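You operate a simulated robot arm through the tools that you are given. There is no shell and no other tool.

Carry out the task below with a simulated robot arm. There is one attempt and no reset: what you move stays moved.

Task
Pull the rear steel plate out to its 60 mm mark.
Fine: the tee wrench lies across the plates: stand it in the tool holder; loosen the plate's wing nut and tighten it again; leave the other plate and its nut.

The check looks at the end state, three seconds after you hand in, the way a careful person would. Anything else that was tipped, shoved, dropped, spilled or broken makes it a failure.

Robot
A 7-joint arm with a fingered hand, fixed in place. Base frame: the origin is at the foot of the arm, x ahead of it, y to its left, z up. Readings come in mm, degrees, newtons and seconds.
With the tool pointing down near the work surface it reaches from about 100 to 800 mm from the base axis. Its first joint turns from -166.0 to 166.0 degrees. Payload 4.9 kg.
Tool frame: the origin (TCP) lies between the finger pads and is the grasp point; the fingertips stand 32 mm ahead of it; z points along the fingers, y is the line along which they close. Largest opening 192 mm; the body of the gripper starts 89 mm behind the TCP. The gripper is a hand of 3 fingers: y runs from the thumb to the fingers, the wrist lies at [0, 0, -267] in the tool frame, and closing takes about 1.5 s.
Orientation is that of the tool frame in the base frame, as a unit quaternion [w, x, y, z]. With the fingers straight down and closing along the base's y, the tool's x points along the base's -x, its y along +y and its z along -z.

Tools
- The arm moves only by the tool servo_tool. Its argument "rows" is a list of rows, each a list of 6 numbers: the shift along the tool's x, y, z in mm, then the turn, a rotation vector about the tool's x, y, z in degrees. In form: [[tx, ty, tz, rx, ry, rz], ...]. A call has 1 to 20 rows; each row shifts and turns the commanded pose from where the row before left it, along the tool's axes as they then stand. "fingers" is the finger opening in mm, from 0 to 192, set as the call begins (left out, the last holds). Each row takes 0.2 s and may step no farther than 50 mm and 8.6 degrees from the row before; otherwise, or with a gripper value out of range, the whole call is refused. A pose out of reach is approached as far as the arm can. The call stops where the force on the tool passes 90 N (or 10 N more than at its start, if that is more) or the arm is blocked; 0.2 s more then pass. Each finger travels about 153 mm/s and halts on what it meets, pressing with about 27 N; the grip force reading is that of the motor and also rises with nothing between the fingers. The clock runs only during rows and for 0.2 s after the last one: add rows that do not move to give the fingers time. It gives the time, the measured TCP pose, the force on the tool (base axes), the opening and the grip force at its end, in the units of the frame above (readings bear some noise), with the torque about the TCP (base axes, N m) and any sound that the robot's microphone picked up.
- Cameras (640 x 400 px; columns grow to the right, rows downward): "scene" is fixed at [50.8, -652, 1505]; the picture's right is [0.71, -0.70, 0.00], its down [-0.35, -0.35, -0.87] and it looks along [0.61, 0.62, -0.50] (base axes); focal length 367 px, centre (320, 200). "wrist" rides on the gripper at [80, -46, -113] in the tool frame; the picture's right is [0.50, 0.87, 0.00], its down [-0.67, 0.39, -0.63] and it looks along [-0.55, 0.32, 0.78] (tool axes); focal length 226 px, centre (320, 200). There is no depth. A picture from a camera that has moved, and an enlarged one, comes with that camera's place and axes in the base frame and with its lens.
- grab_frame(camera): a new picture of that camera. The clock stands still meanwhile.
- set_fingers(finger1, finger2, thumb_bend): sets how far each is bent, from 0 (flat) to 1 (curled in); at 0.3 the hand is open as for a grip, at 0.7 the pads meet at the TCP. One left out holds its place. A second passes; each finger stops where it meets its share of the squeeze, and holds until it gets a number again. A gripper value or a shape takes the hand back. It gives what a move gives, with no picture; readings hold the bend of each and the force on the fingers (four entries, about 0 where the hand has none), thumb and palm.
- hand_shape(shape): the hand has 3 fingers and takes this shape, open, in about a second: jaw (thumb against the fingers, like two jaws); tri (thumb and two fingers); tip (a fingertip pinch); poke (one finger out to press); point (the index stretched); flat (the hand flat); cup (the hand cupped); fist (a fist). The gripper value then closes the fingers along that shape, each until it touches; the sizes above hold for jaw. It gives what a move gives, with no picture.
- zoom(camera, box): a new picture of the part [left, top, right, bottom] of that camera's present view, enlarged. The clock stands still meanwhile.
- job_done(): hands the job in; it is judged then, once.

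Places have to be worked out from the pictures, the camera data and where the tool is seen. Open the gripper and draw the arm clear of the work before you hand the job in, unless the task says otherwise.

The tools are called after "Request:" as name(argument=value, ...) on one line, values as JSON. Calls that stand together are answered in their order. servo_tool: Moves the arm, as the interface text tells. Its arguments: {"type":"object","properties":{"rows":{"type":"array"},"fingers":{"type":"number"}},"required":["rows"]} The other tools are called the same way: hand_shape (shape) gives the hand a shape; set_fingers (finger1, finger2, thumb_bend) moves the fingers one by one; grab_frame (camera) takes a picture; zoom (camera, box) takes an enlarged picture of a part of a camera's view; job_done () hands the job in.

At the start:

```text
time: 0.0
tcp_pos: [523.7, -97.1, 1232.8]
tool_rot: [0.0, -0.001, 1.0, 0.001]
contact_force: [0.0, 0.4, -0.6]
ft_torque: [-0.03, 0.0, 0.01]
opening: 191.7
grip_force: 0.1
shape: jaw
bend: [0.3, 0.3, 0.3]
finger forces: [0.0, 0.0, 0.0, 0.1, 0.0, 0.0]
```

scene: 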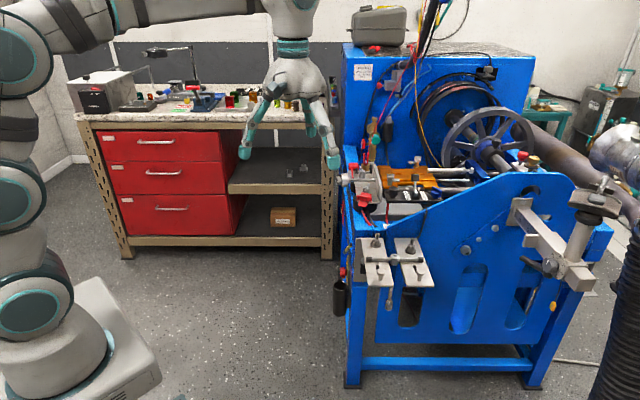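
wrist: 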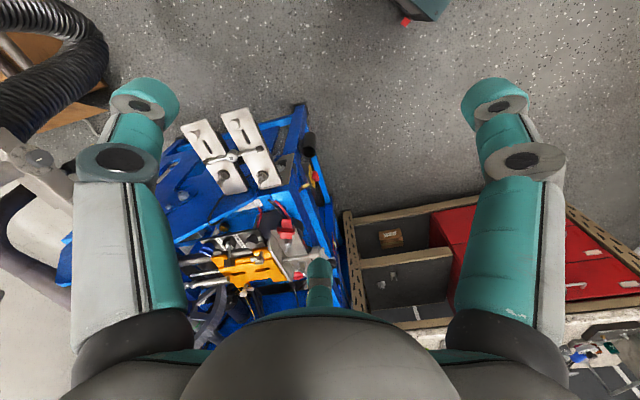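

I begin by looking closely at the plates, the tee wrench and the tool holder in both cameras.

Request:
zoom(camera="scene", box=[320, 210, 460, 320])

Request:
zoom(camera="wrist", box=[150, 90, 340, 210])

Request:
zoom(camera="scene", box=[320, 130, 480, 230])

```text
3.64 times, centred on (390, 265) of scene
camera zoom: at [50.8, -652.0, 1505.0], right [0.71, -0.7, 0.0], down [-0.35, -0.35, -0.87], along [0.61, 0.62, -0.5], focal length 1336 px, centre (66, -36)
```

zoom: 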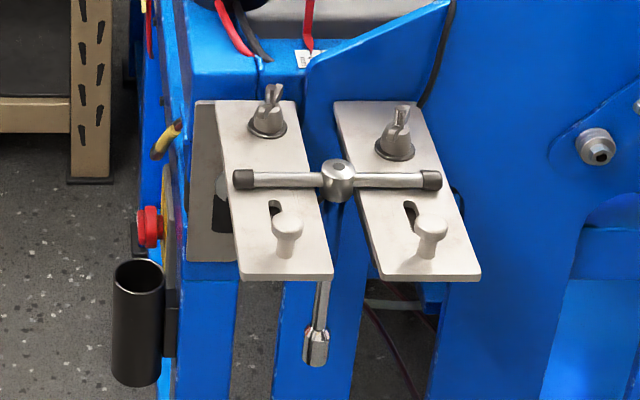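

```text
3.33 times, centred on (245, 150) of wrist
camera zoom: at [444.0, -144.5, 1347.1], right [-0.5, 0.87, 0.0], down [0.67, 0.39, 0.63], along [0.55, 0.32, -0.78], focal length 754 px, centre (570, 367)
```

zoom: 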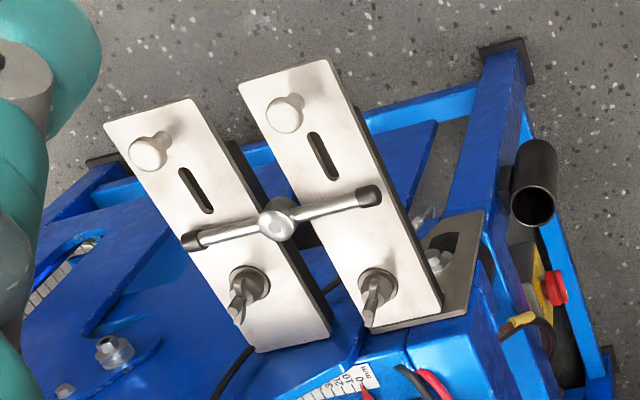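

```text
4.00 times, centred on (400, 180) of scene
camera zoom: at [50.8, -652.0, 1505.0], right [0.71, -0.7, 0.0], down [-0.35, -0.35, -0.87], along [0.61, 0.62, -0.5], focal length 1470 px, centre (0, 280)
```

zoom: 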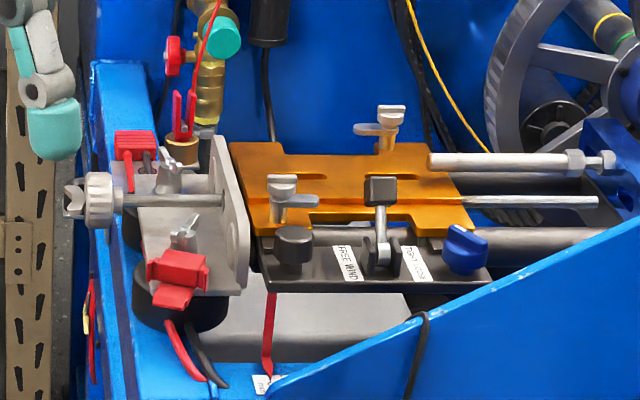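

The plates lie near z≈800 mm, running roughly along (0.71, 0.70) in the base frame, with the wrench hub near (804, -198, 818). I'll bring the wrist camera closer, keeping it high, to look for labels, scales and the details of the nuts.

Request:
servo_tool(rows=[[-14, -18, 22, 0, 0, 0], [-14, -18, 22, 0, 0, 0], [-14, -18, 22, 0, 0, 0], [-14, -18, 22, 0, 0, 0], [-14, -18, 22, 0, 0, 0], [-14, -18, 22, 0, 0, 0], [-14, -18, 22, 0, 0, 0], [-14, -18, 22, 0, 0, 0], [-14, -18, 22, 0, 0, 0], [0, 0, 0, 0, 0, 0]])

```text
time: 2.2
tcp_pos: [650.3, -260.1, 1032.6]
tool_rot: [-0.001, 0.0, 1.0, 0.0]
contact_force: [0.5, 0.7, -0.2]
ft_torque: [-0.02, 0.02, 0.03]
opening: 192.1
grip_force: 0.0
shape: jaw
bend: [0.3, 0.3, 0.3]
finger forces: [0.0, 0.1, 0.0, 0.0, 0.0, 0.1]
```

The arm followed well to (650, -260, 1033). Now I take pictures from here.

Request:
grab_frame(camera="wrist")

Request:
grab_frame(camera="scene")

```text
taken
camera wrist: at [570.3, -306.5, 1148.6], right [-0.5, 0.87, 0.0], down [0.67, 0.39, 0.63], along [0.55, 0.32, -0.78], focal length 226 px, centre (320, 200)
```

wrist: 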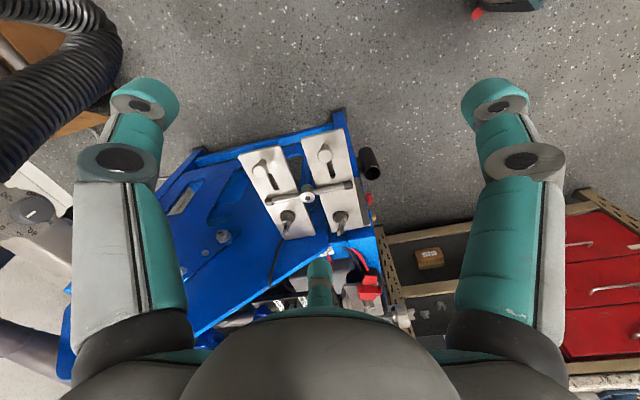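

```text
taken
```

scene: 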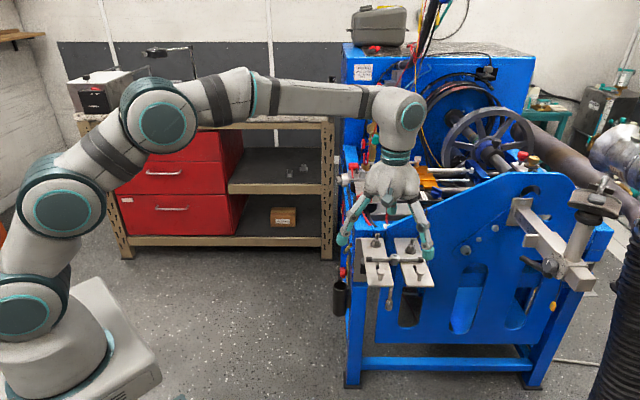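

Zooming into the plates from the nearer camera for labels and the scale.

Request:
zoom(camera="wrist", box=[220, 120, 400, 255])

Request:
zoom(camera="wrist", box=[300, 200, 360, 260])

```text
2.96 times, centred on (310, 188) of wrist
camera zoom: at [570.3, -306.5, 1148.6], right [-0.5, 0.87, 0.0], down [0.67, 0.39, 0.63], along [0.55, 0.32, -0.78], focal length 670 px, centre (350, 237)
```

zoom: 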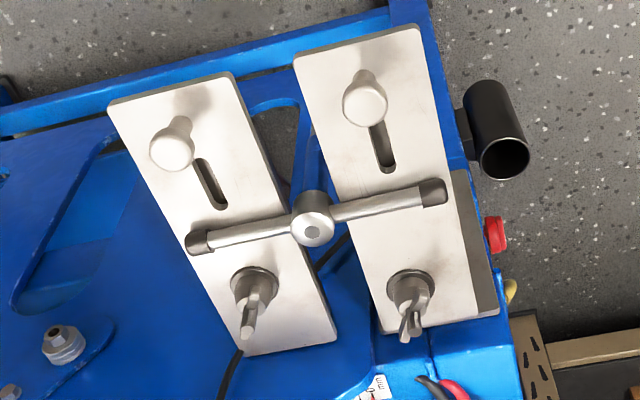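

```text
6.67 times, centred on (330, 230) of wrist
camera zoom: at [570.3, -306.5, 1148.6], right [-0.5, 0.87, 0.0], down [0.67, 0.39, 0.63], along [0.55, 0.32, -0.78], focal length 1507 px, centre (253, 0)
```

zoom: 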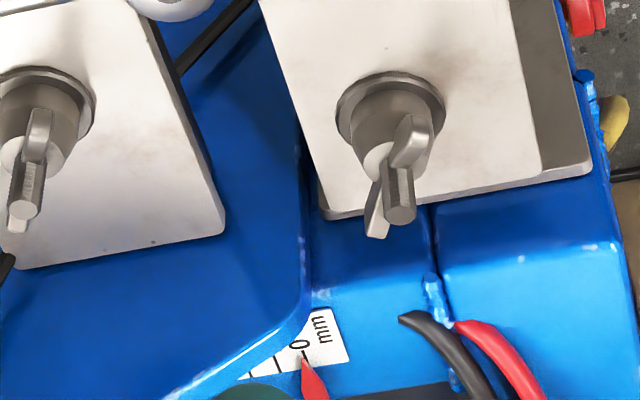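

The two plates with knobs, slots and wing nuts are clear; I still need to find the mm marks. Zooming harder onto each plate.

Request:
zoom(camera="wrist", box=[295, 125, 365, 195])

Request:
zoom(camera="wrist", box=[235, 135, 305, 205])

Request:
zoom(camera="scene", box=[355, 230, 435, 310])

```text
5.71 times, centred on (330, 160) of wrist
camera zoom: at [570.3, -306.5, 1148.6], right [-0.5, 0.87, 0.0], down [0.67, 0.39, 0.63], along [0.55, 0.32, -0.78], focal length 1292 px, centre (263, 429)
```

zoom: 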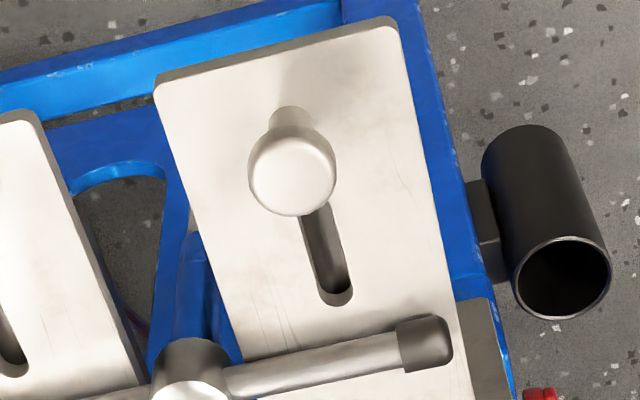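

```text
5.71 times, centred on (270, 170) of wrist
camera zoom: at [570.3, -306.5, 1148.6], right [-0.5, 0.87, 0.0], down [0.67, 0.39, 0.63], along [0.55, 0.32, -0.78], focal length 1292 px, centre (606, 371)
```

zoom: 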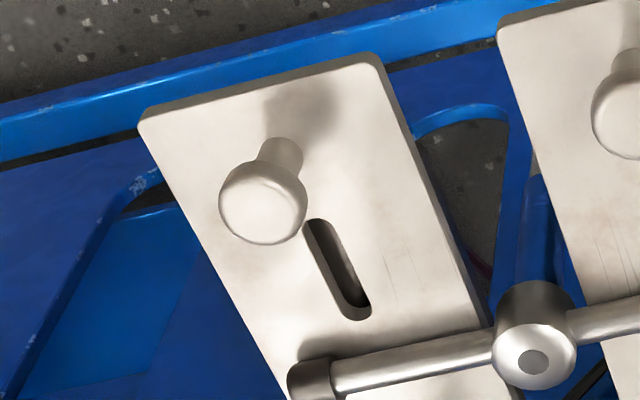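

```text
5.00 times, centred on (395, 270) of scene
camera zoom: at [50.8, -652.0, 1505.0], right [0.71, -0.7, 0.0], down [-0.35, -0.35, -0.87], along [0.61, 0.62, -0.5], focal length 1837 px, centre (-55, -150)
```

zoom: 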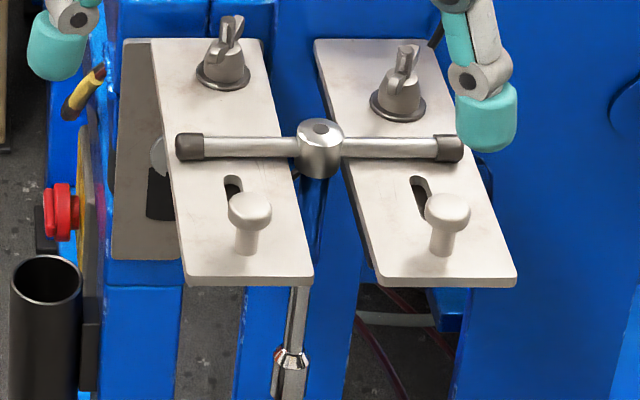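

Zooming gives real detail, so I'll look much closer at the plate surfaces and edges for marks.

Request:
zoom(camera="scene", box=[368, 230, 400, 262])

Request:
zoom(camera="scene", box=[374, 258, 406, 290])

Request:
zoom(camera="scene", box=[392, 232, 428, 268])

Request:
zoom(camera="scene", box=[398, 258, 434, 294])

```text
12.50 times, centred on (384, 246) of scene
camera zoom: at [50.8, -652.0, 1505.0], right [0.71, -0.7, 0.0], down [-0.35, -0.35, -0.87], along [0.61, 0.62, -0.5], focal length 4592 px, centre (-480, -375)
```

zoom: 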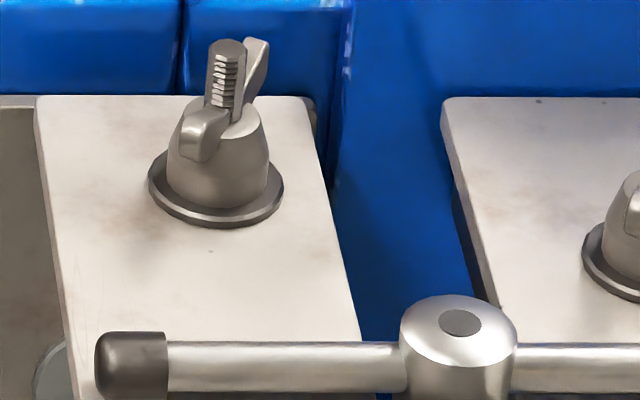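

```text
12.50 times, centred on (390, 274) of scene
camera zoom: at [50.8, -652.0, 1505.0], right [0.71, -0.7, 0.0], down [-0.35, -0.35, -0.87], along [0.61, 0.62, -0.5], focal length 4592 px, centre (-555, -725)
```

zoom: 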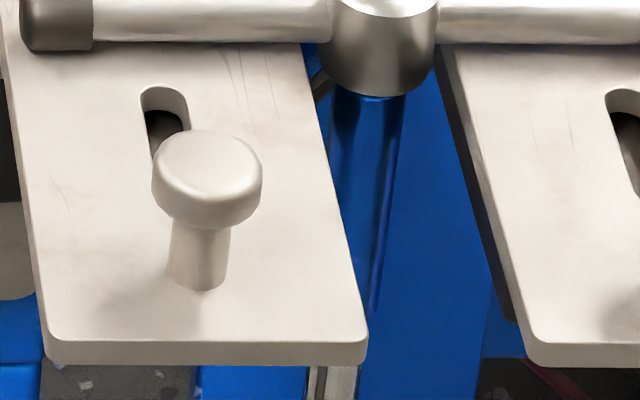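

```text
11.11 times, centred on (410, 250) of scene
camera zoom: at [50.8, -652.0, 1505.0], right [0.71, -0.7, 0.0], down [-0.35, -0.35, -0.87], along [0.61, 0.62, -0.5], focal length 4082 px, centre (-680, -356)
```

zoom: 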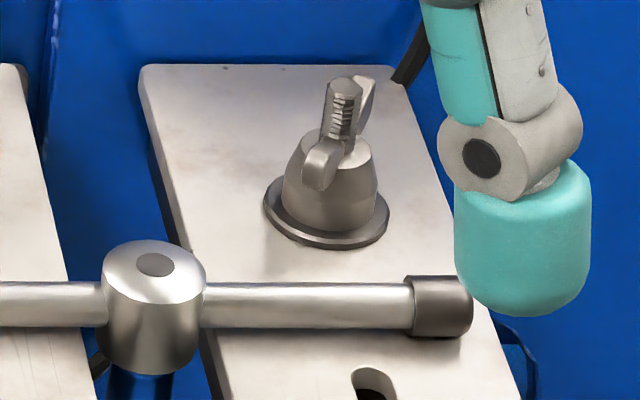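

```text
11.11 times, centred on (416, 276) of scene
camera zoom: at [50.8, -652.0, 1505.0], right [0.71, -0.7, 0.0], down [-0.35, -0.35, -0.87], along [0.61, 0.62, -0.5], focal length 4082 px, centre (-747, -644)
```

zoom: 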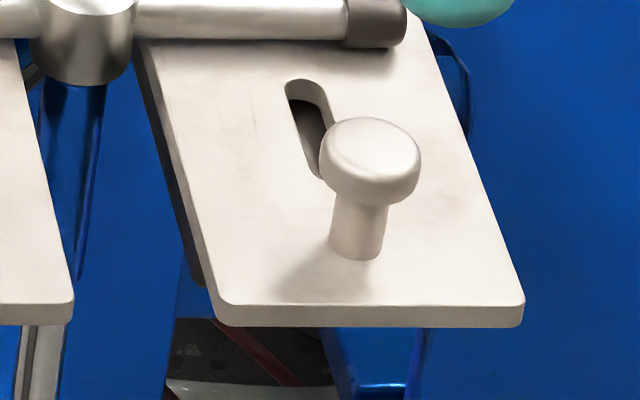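

No mm marks are visible on top from here. I'll swing the wrist camera to look at the plates from the holder side at a shallow angle, keeping the hand above and outside the plates.

Request:
servo_tool(rows=[[0, 0, 0, 0, 0, 8.333], [0, 0, 0, 0, 0, 8.333], [0, 0, 0, 0, 0, 8.333], [0, 0, 0, 0, 0, 8.333], [0, 0, 0, 0, 0, 8.333], [0, 0, 0, 0, 0, 8.333], [0, 0, 0, 0, 0, 8.333], [0, 0, 0, 0, 0, 8.333], [0, 0, 0, 0, 0, 8.333], [0, 0, 0, -3.6, -6.235, 0], [0, 0, 0, -3.6, -6.235, 0], [0, 0, 0, -3.6, -6.235, 0], [0, 0, 0, -3.6, -6.235, 0], [0, 0, 0, -3.6, -6.235, 0], [0, 0, 0, 0, 0, 0]])

```text
time: 5.4
tcp_pos: [649.6, -260.4, 1035.1]
tool_rot: [0.307, 0.578, 0.755, -0.04]
contact_force: [0.8, -0.2, -0.9]
ft_torque: [0.02, 0.04, 0.03]
opening: 192.0
grip_force: 0.0
shape: jaw
bend: [0.3, 0.3, 0.3]
finger forces: [0.0, 0.1, 0.1, 0.0, 0.1, 0.0]
```

Orientation came out as computed. Now I translate to the viewpoint on the holder side.

Request:
servo_tool(rows=[[40.25, 5.33, 10.2, 0, 0, 0], [40.25, 5.33, 10.2, 0, 0, 0], [40.25, 5.33, 10.2, 0, 0, 0], [40.25, 5.33, 10.2, 0, 0, 0], [40.25, 5.33, 10.2, 0, 0, 0], [40.25, 5.33, 10.2, 0, 0, 0], [0, 0, 0, 0, 0, 0]])

Request:
grab_frame(camera="wrist")

```text
time: 7.0
tcp_pos: [669.0, -70.0, 869.8]
tool_rot: [0.307, 0.578, 0.755, -0.04]
contact_force: [-0.1, -0.3, -0.3]
ft_torque: [0.01, -0.01, 0.01]
opening: 191.9
grip_force: 0.1
shape: jaw
bend: [0.3, 0.3, 0.3]
finger forces: [0.1, 0.0, 0.1, 0.1, 0.1, 0.2]
```

```text
taken
camera wrist: at [569.8, 29.4, 909.7], right [0.71, 0.71, 0.0], down [0.18, -0.18, 0.97], along [0.68, -0.68, -0.26], focal length 226 px, centre (320, 200)
```

wrist: 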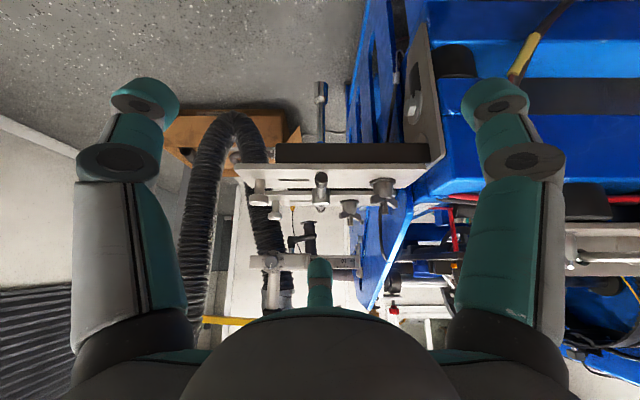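

The picture is upside down, but plate A's edge and the block beneath it are visible. Zooming in there.

Request:
zoom(camera="wrist", box=[225, 130, 455, 230])

Request:
zoom(camera="wrist", box=[230, 150, 330, 220])

Request:
zoom(camera="wrist", box=[340, 130, 460, 220])

```text
2.78 times, centred on (340, 180) of wrist
camera zoom: at [569.8, 29.4, 909.7], right [0.71, 0.71, 0.0], down [0.18, -0.18, 0.97], along [0.68, -0.68, -0.26], focal length 629 px, centre (264, 256)
```

zoom: 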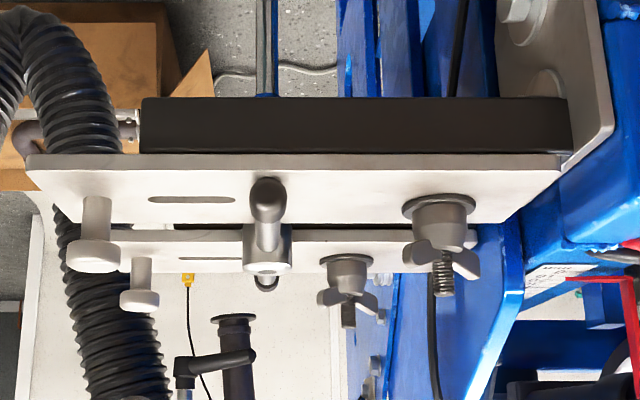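

```text
5.71 times, centred on (280, 185) of wrist
camera zoom: at [569.8, 29.4, 909.7], right [0.71, 0.71, 0.0], down [0.18, -0.18, 0.97], along [0.68, -0.68, -0.26], focal length 1292 px, centre (549, 286)
```

zoom: 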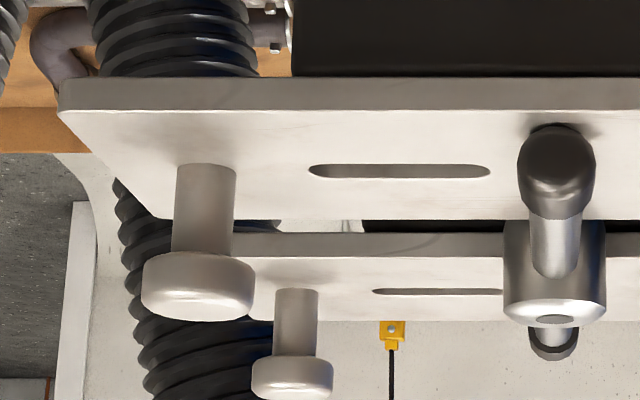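

```text
4.44 times, centred on (400, 175) of wrist
camera zoom: at [569.8, 29.4, 909.7], right [0.71, 0.71, 0.0], down [0.18, -0.18, 0.97], along [0.68, -0.68, -0.26], focal length 1005 px, centre (-36, 311)
```

zoom: 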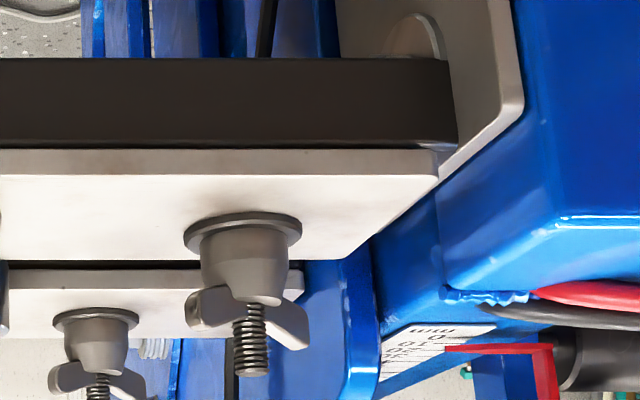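

Each plate sits on a dark block; no marks on this flank. I'll check the rest of the machine for text that says front/rear, and the mm scale.

Request:
zoom(camera="scene", box=[340, 40, 480, 130])

Request:
zoom(camera="scene", box=[390, 185, 440, 220])

Request:
zoom(camera="scene", box=[370, 215, 410, 240])

Request:
zoom(camera="scene", box=[430, 160, 620, 310])

Request:
zoom(camera="scene", box=[325, 170, 385, 330])

```text
4.44 times, centred on (410, 85) of scene
camera zoom: at [50.8, -652.0, 1505.0], right [0.71, -0.7, 0.0], down [-0.35, -0.35, -0.87], along [0.61, 0.62, -0.5], focal length 1633 px, centre (-80, 711)
```

zoom: 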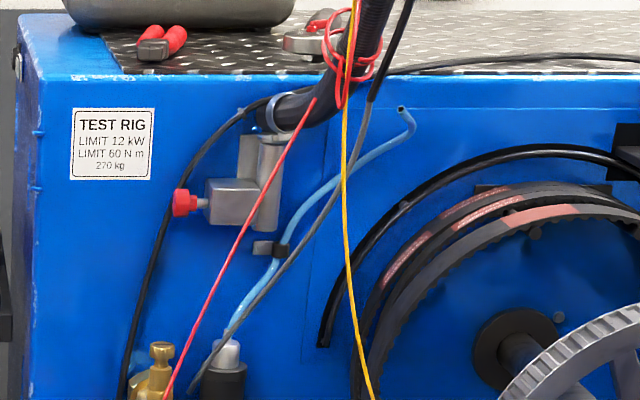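

```text
11.43 times, centred on (415, 202) of scene
camera zoom: at [50.8, -652.0, 1505.0], right [0.71, -0.7, 0.0], down [-0.35, -0.35, -0.87], along [0.61, 0.62, -0.5], focal length 4198 px, centre (-766, 171)
```

zoom: 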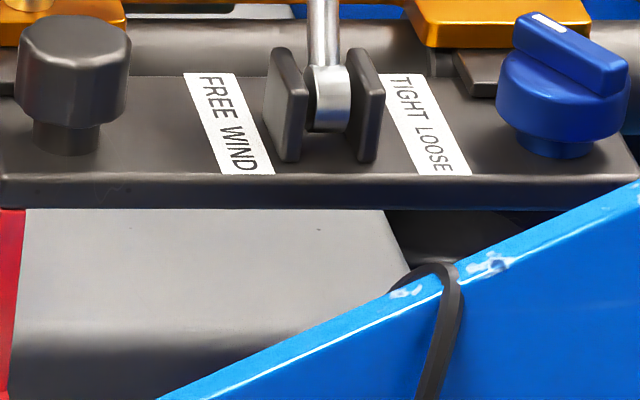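

```text
16.00 times, centred on (390, 228) of scene
camera zoom: at [50.8, -652.0, 1505.0], right [0.71, -0.7, 0.0], down [-0.35, -0.35, -0.87], along [0.61, 0.62, -0.5], focal length 5878 px, centre (-800, -240)
```

zoom: 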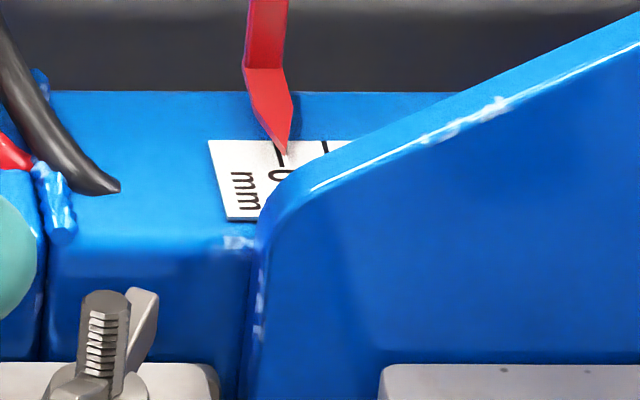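

```text
2.67 times, centred on (525, 235) of scene
camera zoom: at [50.8, -652.0, 1505.0], right [0.71, -0.7, 0.0], down [-0.35, -0.35, -0.87], along [0.61, 0.62, -0.5], focal length 980 px, centre (-227, 107)
```

zoom: 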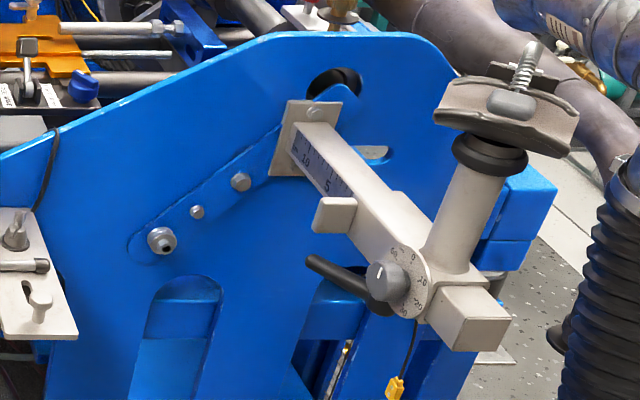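

```text
2.50 times, centred on (355, 250) of scene
camera zoom: at [50.8, -652.0, 1505.0], right [0.71, -0.7, 0.0], down [-0.35, -0.35, -0.87], along [0.61, 0.62, -0.5], focal length 918 px, centre (232, 75)
```

zoom: 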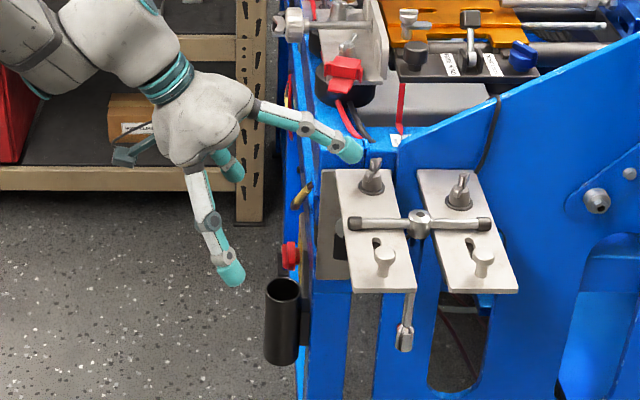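

The label faces the same side as the plates' outer ends, and the plate with nut near (886, -209) is the far one from the robot (centre ~885 mm away against ~796 mm). I take that as the rear plate (B). I'll withdraw, then turn the tool so its closing line runs along the plates, and check the hand geometry when partly closed.

Request:
servo_tool(rows=[[-40.25, -5.33, -10.2, 0, 0, 0], [-40.25, -5.33, -10.2, 0, 0, 0], [-40.25, -5.33, -10.2, 0, 0, 0], [-40.25, -5.33, -10.2, 0, 0, -7.5], [0, 0, 0, 0, 0, -7.5], [0, 0, 0, 0, 0, -7.5], [0, 0, 0, 0, 0, -7.5], [0, 0, 0, 0, 0, 0], [0, 0, 0, 0, 0, 0]], fingers=70)

Request:
grab_frame(camera="wrist")

Request:
grab_frame(camera="scene")

```text
time: 9.0
tcp_pos: [654.8, -196.0, 979.8]
tool_rot: [0.286, 0.364, 0.879, -0.119]
contact_force: [0.2, 0.6, 0.1]
ft_torque: [0.0, -0.01, 0.02]
opening: 70.2
grip_force: 0.0
shape: jaw
bend: [0.43, 0.43, 0.7]
finger forces: [0.1, 0.1, 0.0, 0.0, 0.1, 0.0]
```

```text
taken
camera wrist: at [531.0, -137.1, 1026.2], right [0.33, 0.9, -0.29], down [0.4, 0.15, 0.91], along [0.86, -0.41, -0.31], focal length 226 px, centre (320, 200)
```

wrist: 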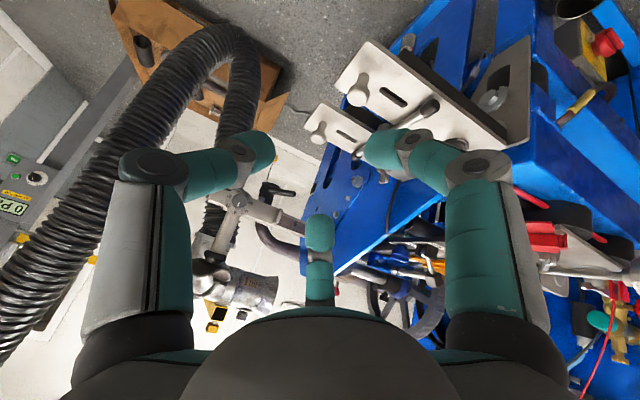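

```text
taken
```

scene: 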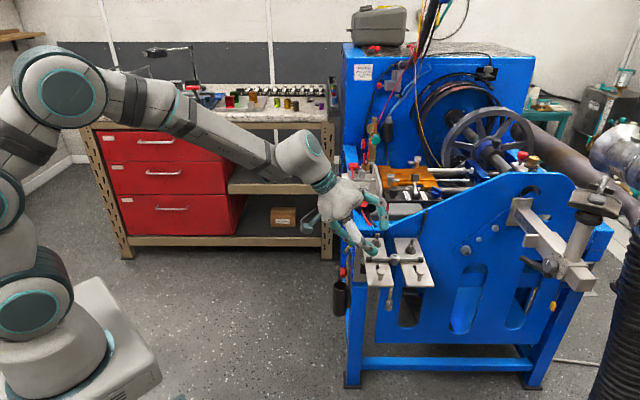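

The hand bends unevenly at 70 mm opening; I zoom on it to understand which finger is the thumb and where the pads are.

Request:
zoom(camera="scene", box=[290, 130, 430, 290])

```text
2.50 times, centred on (360, 210) of scene
camera zoom: at [50.8, -652.0, 1505.0], right [0.71, -0.7, 0.0], down [-0.35, -0.35, -0.87], along [0.61, 0.62, -0.5], focal length 918 px, centre (220, 175)
```

zoom: 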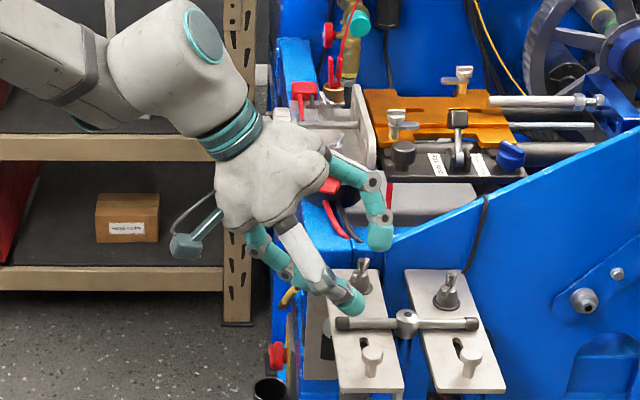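

I'll look at the fingertips in the wrist view, zoomed, to pin down each pad's offset from the axis.

Request:
zoom(camera="wrist", box=[220, 110, 420, 310])

Request:
zoom(camera="scene", box=[335, 175, 395, 265])

```text
2.00 times, centred on (320, 210) of wrist
camera zoom: at [531.0, -137.1, 1026.2], right [0.33, 0.9, -0.29], down [0.4, 0.15, 0.91], along [0.86, -0.41, -0.31], focal length 452 px, centre (320, 180)
```

zoom: 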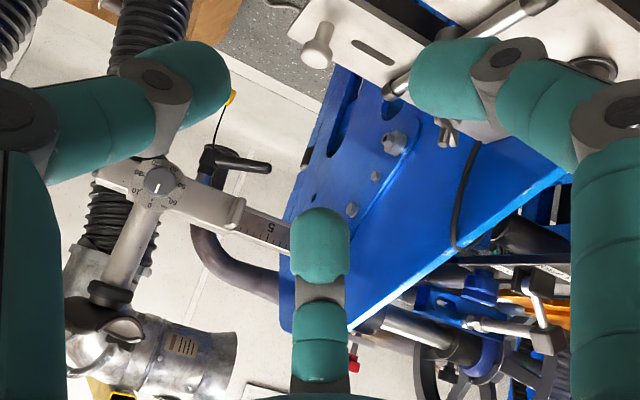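

```text
4.44 times, centred on (365, 220) of scene
camera zoom: at [50.8, -652.0, 1505.0], right [0.71, -0.7, 0.0], down [-0.35, -0.35, -0.87], along [0.61, 0.62, -0.5], focal length 1633 px, centre (120, 111)
```

zoom: 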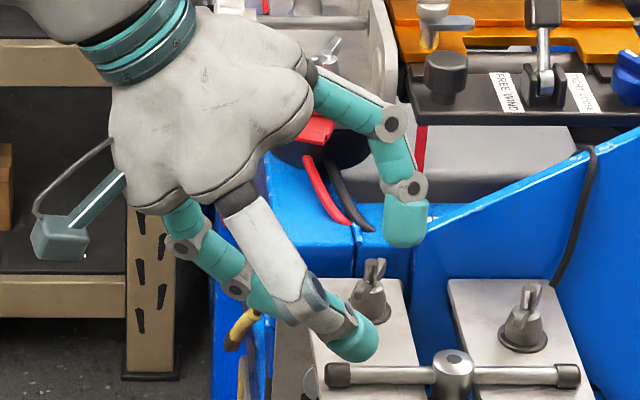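

The three fingers sit symmetrically at 120° about the axis (thumb on the −u side). I'll try the "tip" shape in free air to see whether it opposes better for gripping the wrench hub.

Request:
hand_shape(shape="tip")

Request:
grab_frame(camera="wrist")

Request:
zoom(camera="scene", box=[310, 160, 410, 260])

```text
time: 9.9
tcp_pos: [655.0, -197.1, 980.4]
tool_rot: [0.286, 0.364, 0.878, -0.119]
contact_force: [0.1, -0.6, 0.8]
ft_torque: [-0.03, 0.0, 0.01]
opening: 191.9
grip_force: 0.1
shape: tip
bend: [0.3, 0.3, 0.3]
finger forces: [0.0, 0.1, 0.0, 0.1, 0.0, 0.0]
```

```text
taken
camera wrist: at [531.0, -137.0, 1026.2], right [0.33, 0.9, -0.29], down [0.4, 0.15, 0.91], along [0.86, -0.41, -0.31], focal length 226 px, centre (320, 200)
```

wrist: 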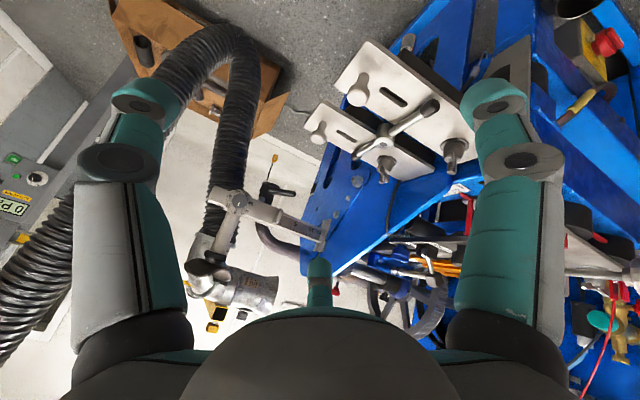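

```text
4.00 times, centred on (360, 210) of scene
camera zoom: at [50.8, -652.0, 1505.0], right [0.71, -0.7, 0.0], down [-0.35, -0.35, -0.87], along [0.61, 0.62, -0.5], focal length 1470 px, centre (160, 160)
```

zoom: 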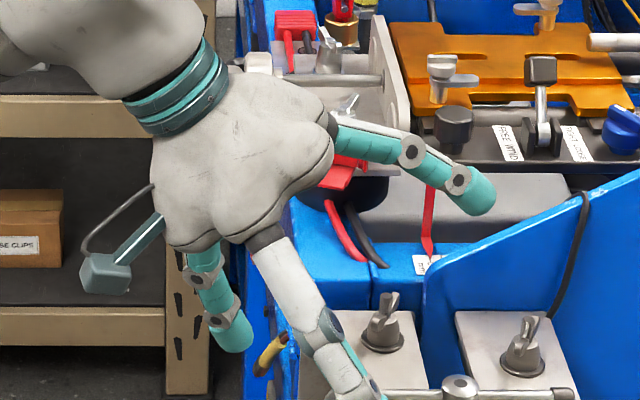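

Open, it looks identical to jaw; I close it partly in the tip shape in free air to compare.

Request:
servo_tool(rows=[[0, 0, 0, 0, 0, 0], [0, 0, 0, 0, 0, 0], [0, 0, 0, 0, 0, 0], [0, 0, 0, 0, 0, 0], [0, 0, 0, 0, 0, 0], [0, 0, 0, 0, 0, 0], [0, 0, 0, 0, 0, 0]], fingers=30)

Request:
grab_frame(camera="wrist")

Request:
zoom(camera="scene", box=[310, 160, 410, 260])

```text
time: 11.5
tcp_pos: [655.3, -197.6, 979.9]
tool_rot: [0.286, 0.365, 0.878, -0.119]
contact_force: [-0.3, -0.3, -0.4]
ft_torque: [-0.02, 0.02, 0.01]
opening: 30.3
grip_force: 0.1
shape: tip
bend: [0.76, 0.76, 0.7]
finger forces: [0.1, 0.1, 0.0, 0.0, 0.0, 0.0]
```

```text
taken
camera wrist: at [531.0, -137.0, 1026.2], right [0.33, 0.9, -0.29], down [0.4, 0.15, 0.91], along [0.86, -0.41, -0.31], focal length 226 px, centre (320, 200)
```

wrist: 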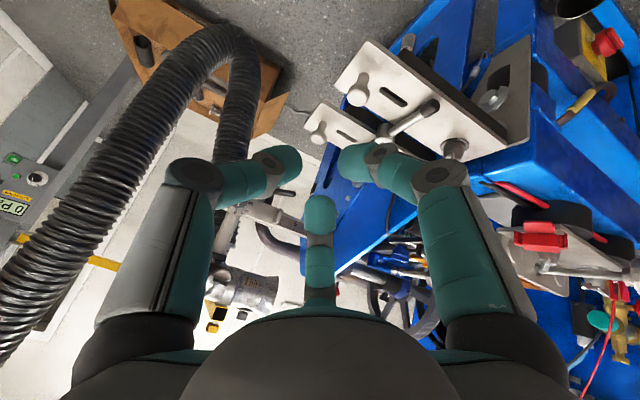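

```text
4.00 times, centred on (360, 210) of scene
camera zoom: at [50.8, -652.0, 1505.0], right [0.71, -0.7, 0.0], down [-0.35, -0.35, -0.87], along [0.61, 0.62, -0.5], focal length 1470 px, centre (160, 160)
```

zoom: 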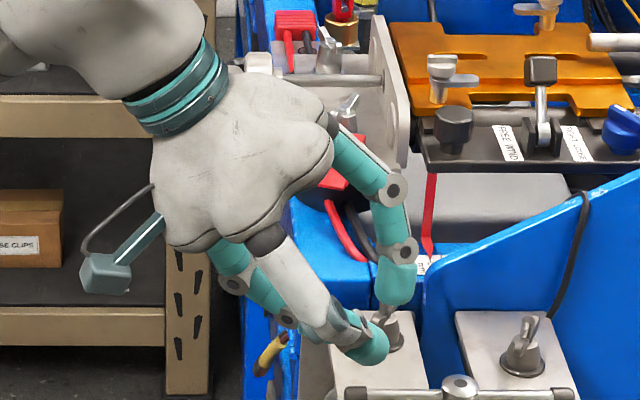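

Now the same check in jaw shape at 30 mm, for comparison of pad direction.

Request:
hand_shape(shape="jaw")

Request:
servo_tool(rows=[[0, 0, 0, 0, 0, 0], [0, 0, 0, 0, 0, 0], [0, 0, 0, 0, 0, 0], [0, 0, 0, 0, 0, 0], [0, 0, 0, 0, 0, 0], [0, 0, 0, 0, 0, 0], [0, 0, 0, 0, 0, 0]], fingers=30)

Request:
grab_frame(camera="wrist")

Request:
zoom(camera="scene", box=[310, 160, 410, 260])

```text
time: 12.4
tcp_pos: [655.3, -197.6, 979.6]
tool_rot: [0.285, 0.364, 0.879, -0.118]
contact_force: [0.7, 0.3, 0.0]
ft_torque: [-0.02, -0.01, 0.02]
opening: 191.7
grip_force: 0.0
shape: jaw
bend: [0.3, 0.3, 0.3]
finger forces: [0.0, 0.1, 0.0, 0.0, 0.0, 0.0]
```

```text
time: 14.0
tcp_pos: [655.7, -196.4, 979.3]
tool_rot: [0.286, 0.364, 0.879, -0.118]
contact_force: [-0.3, -0.1, -0.1]
ft_torque: [-0.01, -0.02, -0.01]
opening: 30.4
grip_force: 0.0
shape: jaw
bend: [0.76, 0.76, 0.7]
finger forces: [0.0, 0.0, 0.0, 0.1, 0.0, 0.0]
```

```text
taken
camera wrist: at [531.0, -137.0, 1026.2], right [0.33, 0.9, -0.29], down [0.4, 0.15, 0.91], along [0.86, -0.41, -0.31], focal length 226 px, centre (320, 200)
```

wrist: 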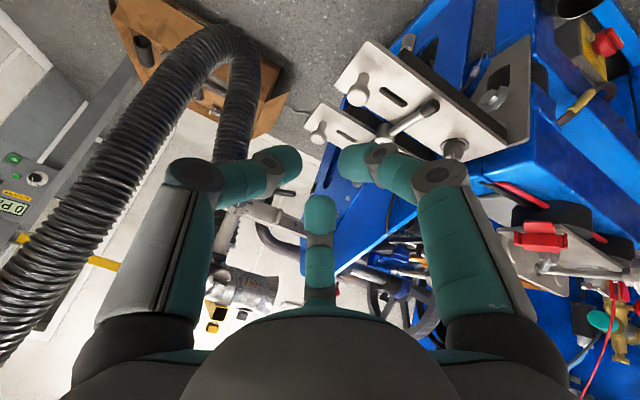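

```text
4.00 times, centred on (360, 210) of scene
camera zoom: at [50.8, -652.0, 1505.0], right [0.71, -0.7, 0.0], down [-0.35, -0.35, -0.87], along [0.61, 0.62, -0.5], focal length 1470 px, centre (160, 160)
```

zoom: 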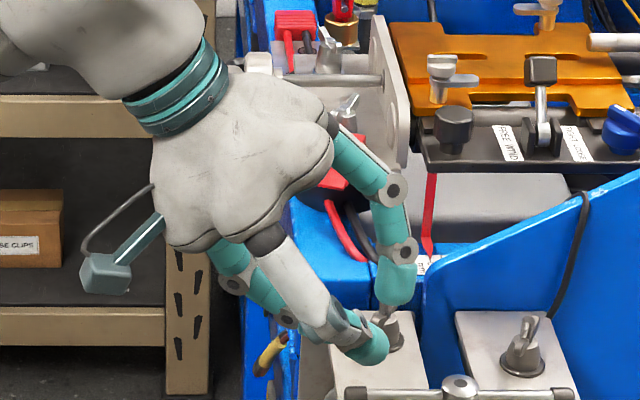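

Jaw and tip are the same on this hand: fingertips converge about 32 mm ahead of the TCP. I'll reduce the tilt to 12°, close to 70 mm opening, and move above the wrench hub (hub ≈ (803, -201.5), top z≈831) staying high, to test reach.

Request:
servo_tool(rows=[[0, 0, 0, 0, 8, 0], [0, 0, 0, 0, 8, 0], [0, 0, 0, 0, 8, 0], [-21.5, 25.1, 21.2, 0, 0, 0], [-21.5, 25.1, 21.2, 0, 0, 0], [-21.5, 25.1, 21.2, 0, 0, 0], [-21.5, 25.1, 21.2, 0, 0, 0], [0, 0, 0, 0, 0, 0], [0, 0, 0, 0, 0, 0]], fingers=70)

Request:
grab_frame(camera="wrist")

Request:
zoom(camera="scene", box=[340, 180, 460, 300])

```text
time: 16.0
tcp_pos: [799.2, -198.4, 915.2]
tool_rot: [0.097, 0.38, 0.919, -0.041]
contact_force: [-0.2, 0.4, -0.3]
ft_torque: [0.0, -0.01, 0.0]
opening: 69.9
grip_force: 0.0
shape: jaw
bend: [0.44, 0.44, 0.7]
finger forces: [0.0, 0.1, 0.1, 0.1, 0.1, 0.0]
```

```text
taken
camera wrist: at [695.0, -158.7, 1010.8], right [0.27, 0.96, -0.1], down [0.65, -0.1, 0.76], along [0.72, -0.27, -0.64], focal length 226 px, centre (320, 200)
```

wrist: 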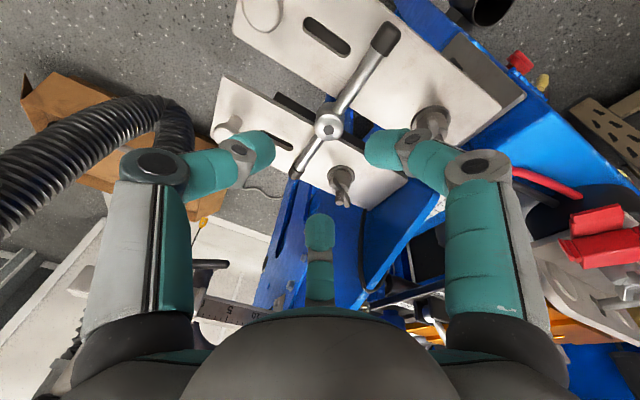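

```text
3.33 times, centred on (400, 240) of scene
camera zoom: at [50.8, -652.0, 1505.0], right [0.71, -0.7, 0.0], down [-0.35, -0.35, -0.87], along [0.61, 0.62, -0.5], focal length 1225 px, centre (53, 67)
```

zoom: 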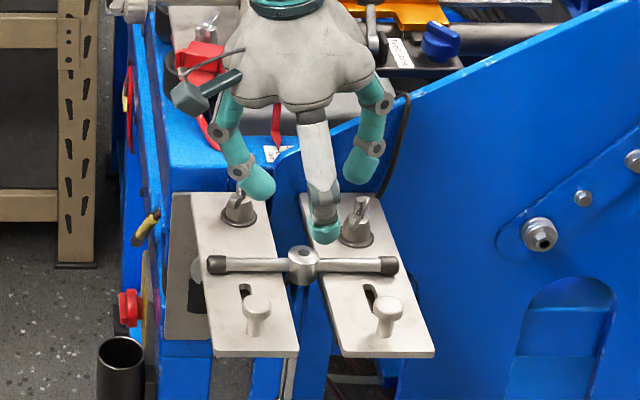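

Reach is fine here. I zoom the wrist view on the hub to fix its exact place before descending.

Request:
zoom(camera="wrist", box=[270, 70, 390, 190])

Request:
zoom(camera="scene", box=[370, 240, 430, 280])

```text
3.33 times, centred on (330, 130) of wrist
camera zoom: at [695.0, -158.7, 1010.8], right [0.27, 0.96, -0.1], down [0.65, -0.1, 0.76], along [0.72, -0.27, -0.64], focal length 754 px, centre (287, 433)
```

zoom: 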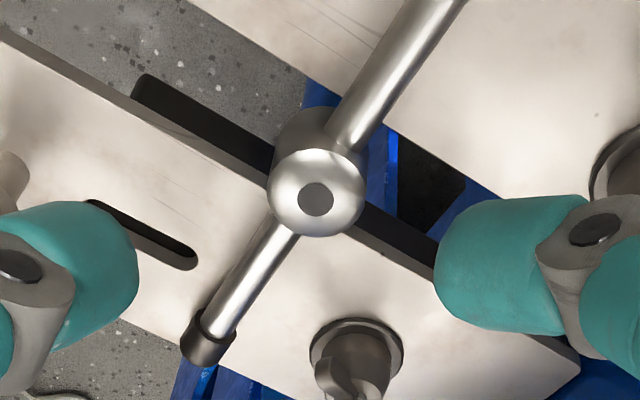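

```text
10.00 times, centred on (400, 260) of scene
camera zoom: at [50.8, -652.0, 1505.0], right [0.71, -0.7, 0.0], down [-0.35, -0.35, -0.87], along [0.61, 0.62, -0.5], focal length 3674 px, centre (-480, -400)
```

zoom: 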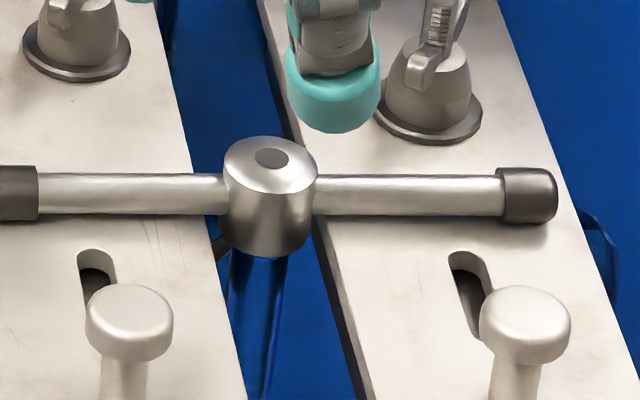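

Hub axis confirmed at about (803.5, -201), top ≈ 829. I descend 55 mm vertically first, then check clearances.

Request:
servo_tool(rows=[[3, 0.13, 13.4, 0, 0, 0], [3, 0.13, 13.4, 0, 0, 0], [3, 0.13, 13.4, 0, 0, 0], [3, 0.13, 13.4, 0, 0, 0], [0, 0, 0, 0, 0, 0]])

Request:
grab_frame(camera="wrist")

Request:
zoom(camera="scene", box=[350, 210, 450, 290])

```text
time: 17.2
tcp_pos: [799.2, -197.5, 859.5]
tool_rot: [0.097, 0.381, 0.919, -0.04]
contact_force: [-0.3, 0.3, 0.6]
ft_torque: [-0.01, -0.01, 0.02]
opening: 69.8
grip_force: 0.0
shape: jaw
bend: [0.44, 0.44, 0.7]
finger forces: [0.1, 0.0, 0.0, 0.0, 0.0, 0.1]
```

```text
taken
camera wrist: at [694.5, -158.4, 955.5], right [0.27, 0.96, -0.1], down [0.65, -0.1, 0.76], along [0.72, -0.27, -0.64], focal length 226 px, centre (320, 200)
```

wrist: 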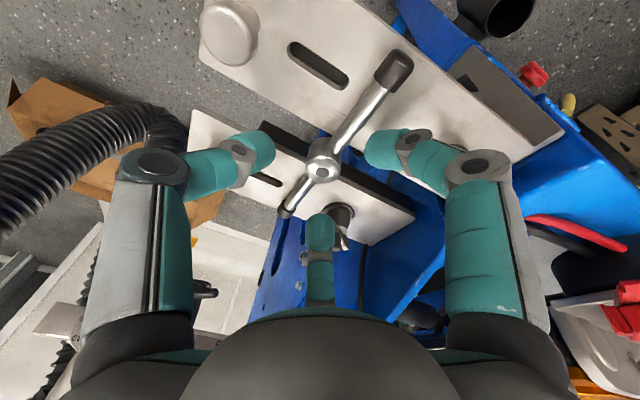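

```text
5.00 times, centred on (400, 250) of scene
camera zoom: at [50.8, -652.0, 1505.0], right [0.71, -0.7, 0.0], down [-0.35, -0.35, -0.87], along [0.61, 0.62, -0.5], focal length 1837 px, centre (-80, -50)
```

zoom: 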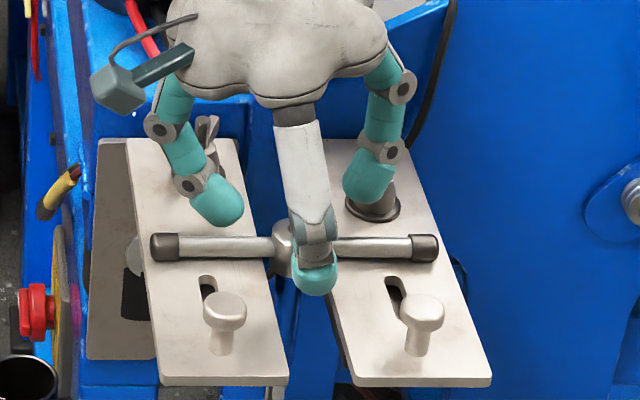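

Finger 2 passes close to nut B, so I narrow the opening to 58 mm and descend another 10 mm.

Request:
servo_tool(rows=[[0, 0, 0, 0, 0, 0], [0, 0, 0, 0, 0, 0], [1.04, 0, 4.9, 0, 0, 0], [1.04, 0, 4.9, 0, 0, 0], [0, 0, 0, 0, 0, 0]], fingers=58)

Request:
zoom(camera="wrist", box=[230, 100, 420, 260])

Request:
zoom(camera="scene", box=[370, 220, 430, 270])

```text
time: 18.4
tcp_pos: [799.9, -197.0, 850.7]
tool_rot: [0.097, 0.381, 0.919, -0.04]
contact_force: [-1.1, 0.0, 0.9]
ft_torque: [0.0, -0.09, -0.02]
opening: 57.8
grip_force: 0.0
shape: jaw
bend: [0.47, 0.79, 0.7]
finger forces: [0.0, 2.1, 0.0, 0.0, 0.1, 0.0]
```

```text
2.50 times, centred on (325, 180) of wrist
camera zoom: at [695.0, -158.4, 945.9], right [0.27, 0.96, -0.1], down [0.65, -0.1, 0.76], along [0.72, -0.27, -0.64], focal length 565 px, centre (308, 250)
```

zoom: 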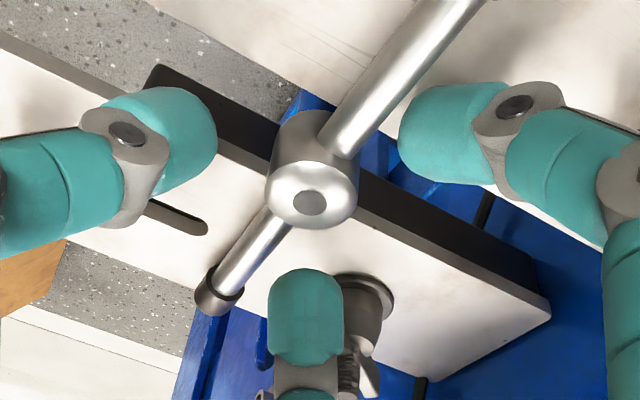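

```text
8.00 times, centred on (400, 245) of scene
camera zoom: at [50.8, -652.0, 1505.0], right [0.71, -0.7, 0.0], down [-0.35, -0.35, -0.87], along [0.61, 0.62, -0.5], focal length 2939 px, centre (-320, -160)
```

zoom: 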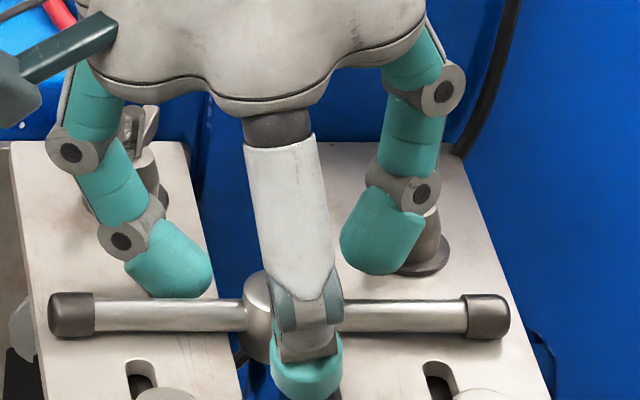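

Finger 2's knuckle brushed nut B (2 N only). I back straight up, rotate the tool +60° about its axis so only one finger sits on the nut side, centred between the two nuts, and check again.

Request:
servo_tool(rows=[[-3.3, 0, -15.65, 0, 0, 0], [-3.3, 0, -15.65, 0, 0, 0], [-3.3, 0, -15.65, 0, 0, 0], [-3.3, 0, -15.65, 0, 0, 0], [0, 0, 0, 0, 0, 7.5], [0, 0, 0, 0, 0, 7.5], [0, 0, 0, 0, 0, 7.5], [0, 0, 0, 0, 0, 7.5], [0, 0, 0, 0, 0, 7.5], [0, 0, 0, 0, 0, 7.5], [0, 0, 0, 0, 0, 7.5], [0, 0, 0, 0, 0, 7.5], [0, 0, 0, 0, 0, 0]], fingers=70)

Request:
grab_frame(camera="wrist")

Request:
zoom(camera="scene", box=[350, 190, 450, 290])

```text
time: 21.2
tcp_pos: [798.2, -197.7, 914.3]
tool_rot: [0.104, 0.789, 0.605, 0.013]
contact_force: [-0.1, 0.2, 1.0]
ft_torque: [-0.02, 0.0, 0.02]
opening: 69.5
grip_force: 0.1
shape: jaw
bend: [0.44, 0.44, 0.7]
finger forces: [0.0, 0.0, 0.0, 0.0, 0.0, 0.0]
```

```text
taken
camera wrist: at [760.0, -93.1, 1009.7], right [0.96, 0.27, 0.1], down [0.1, -0.65, 0.76], along [0.27, -0.72, -0.64], focal length 226 px, centre (320, 200)
```

wrist: 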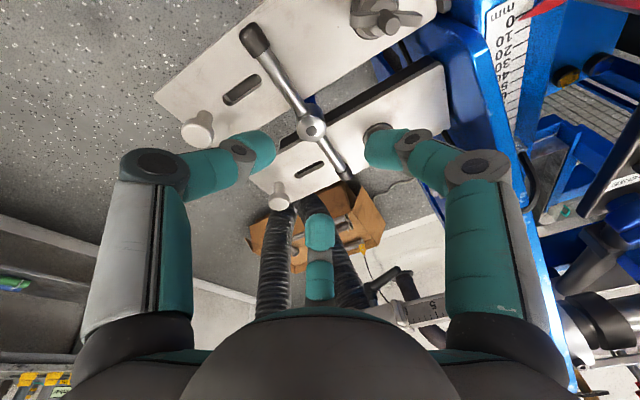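

```text
4.00 times, centred on (400, 240) of scene
camera zoom: at [50.8, -652.0, 1505.0], right [0.71, -0.7, 0.0], down [-0.35, -0.35, -0.87], along [0.61, 0.62, -0.5], focal length 1470 px, centre (0, 40)
```

zoom: 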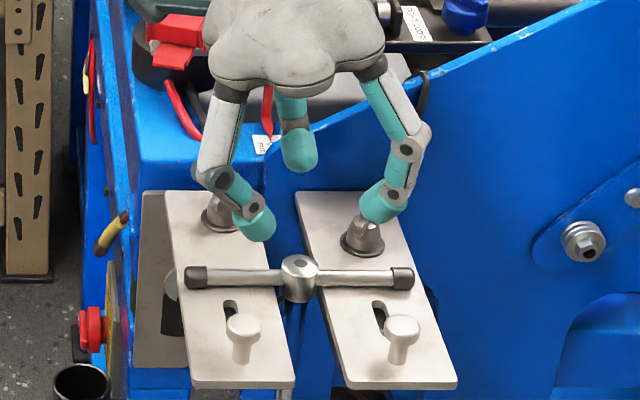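

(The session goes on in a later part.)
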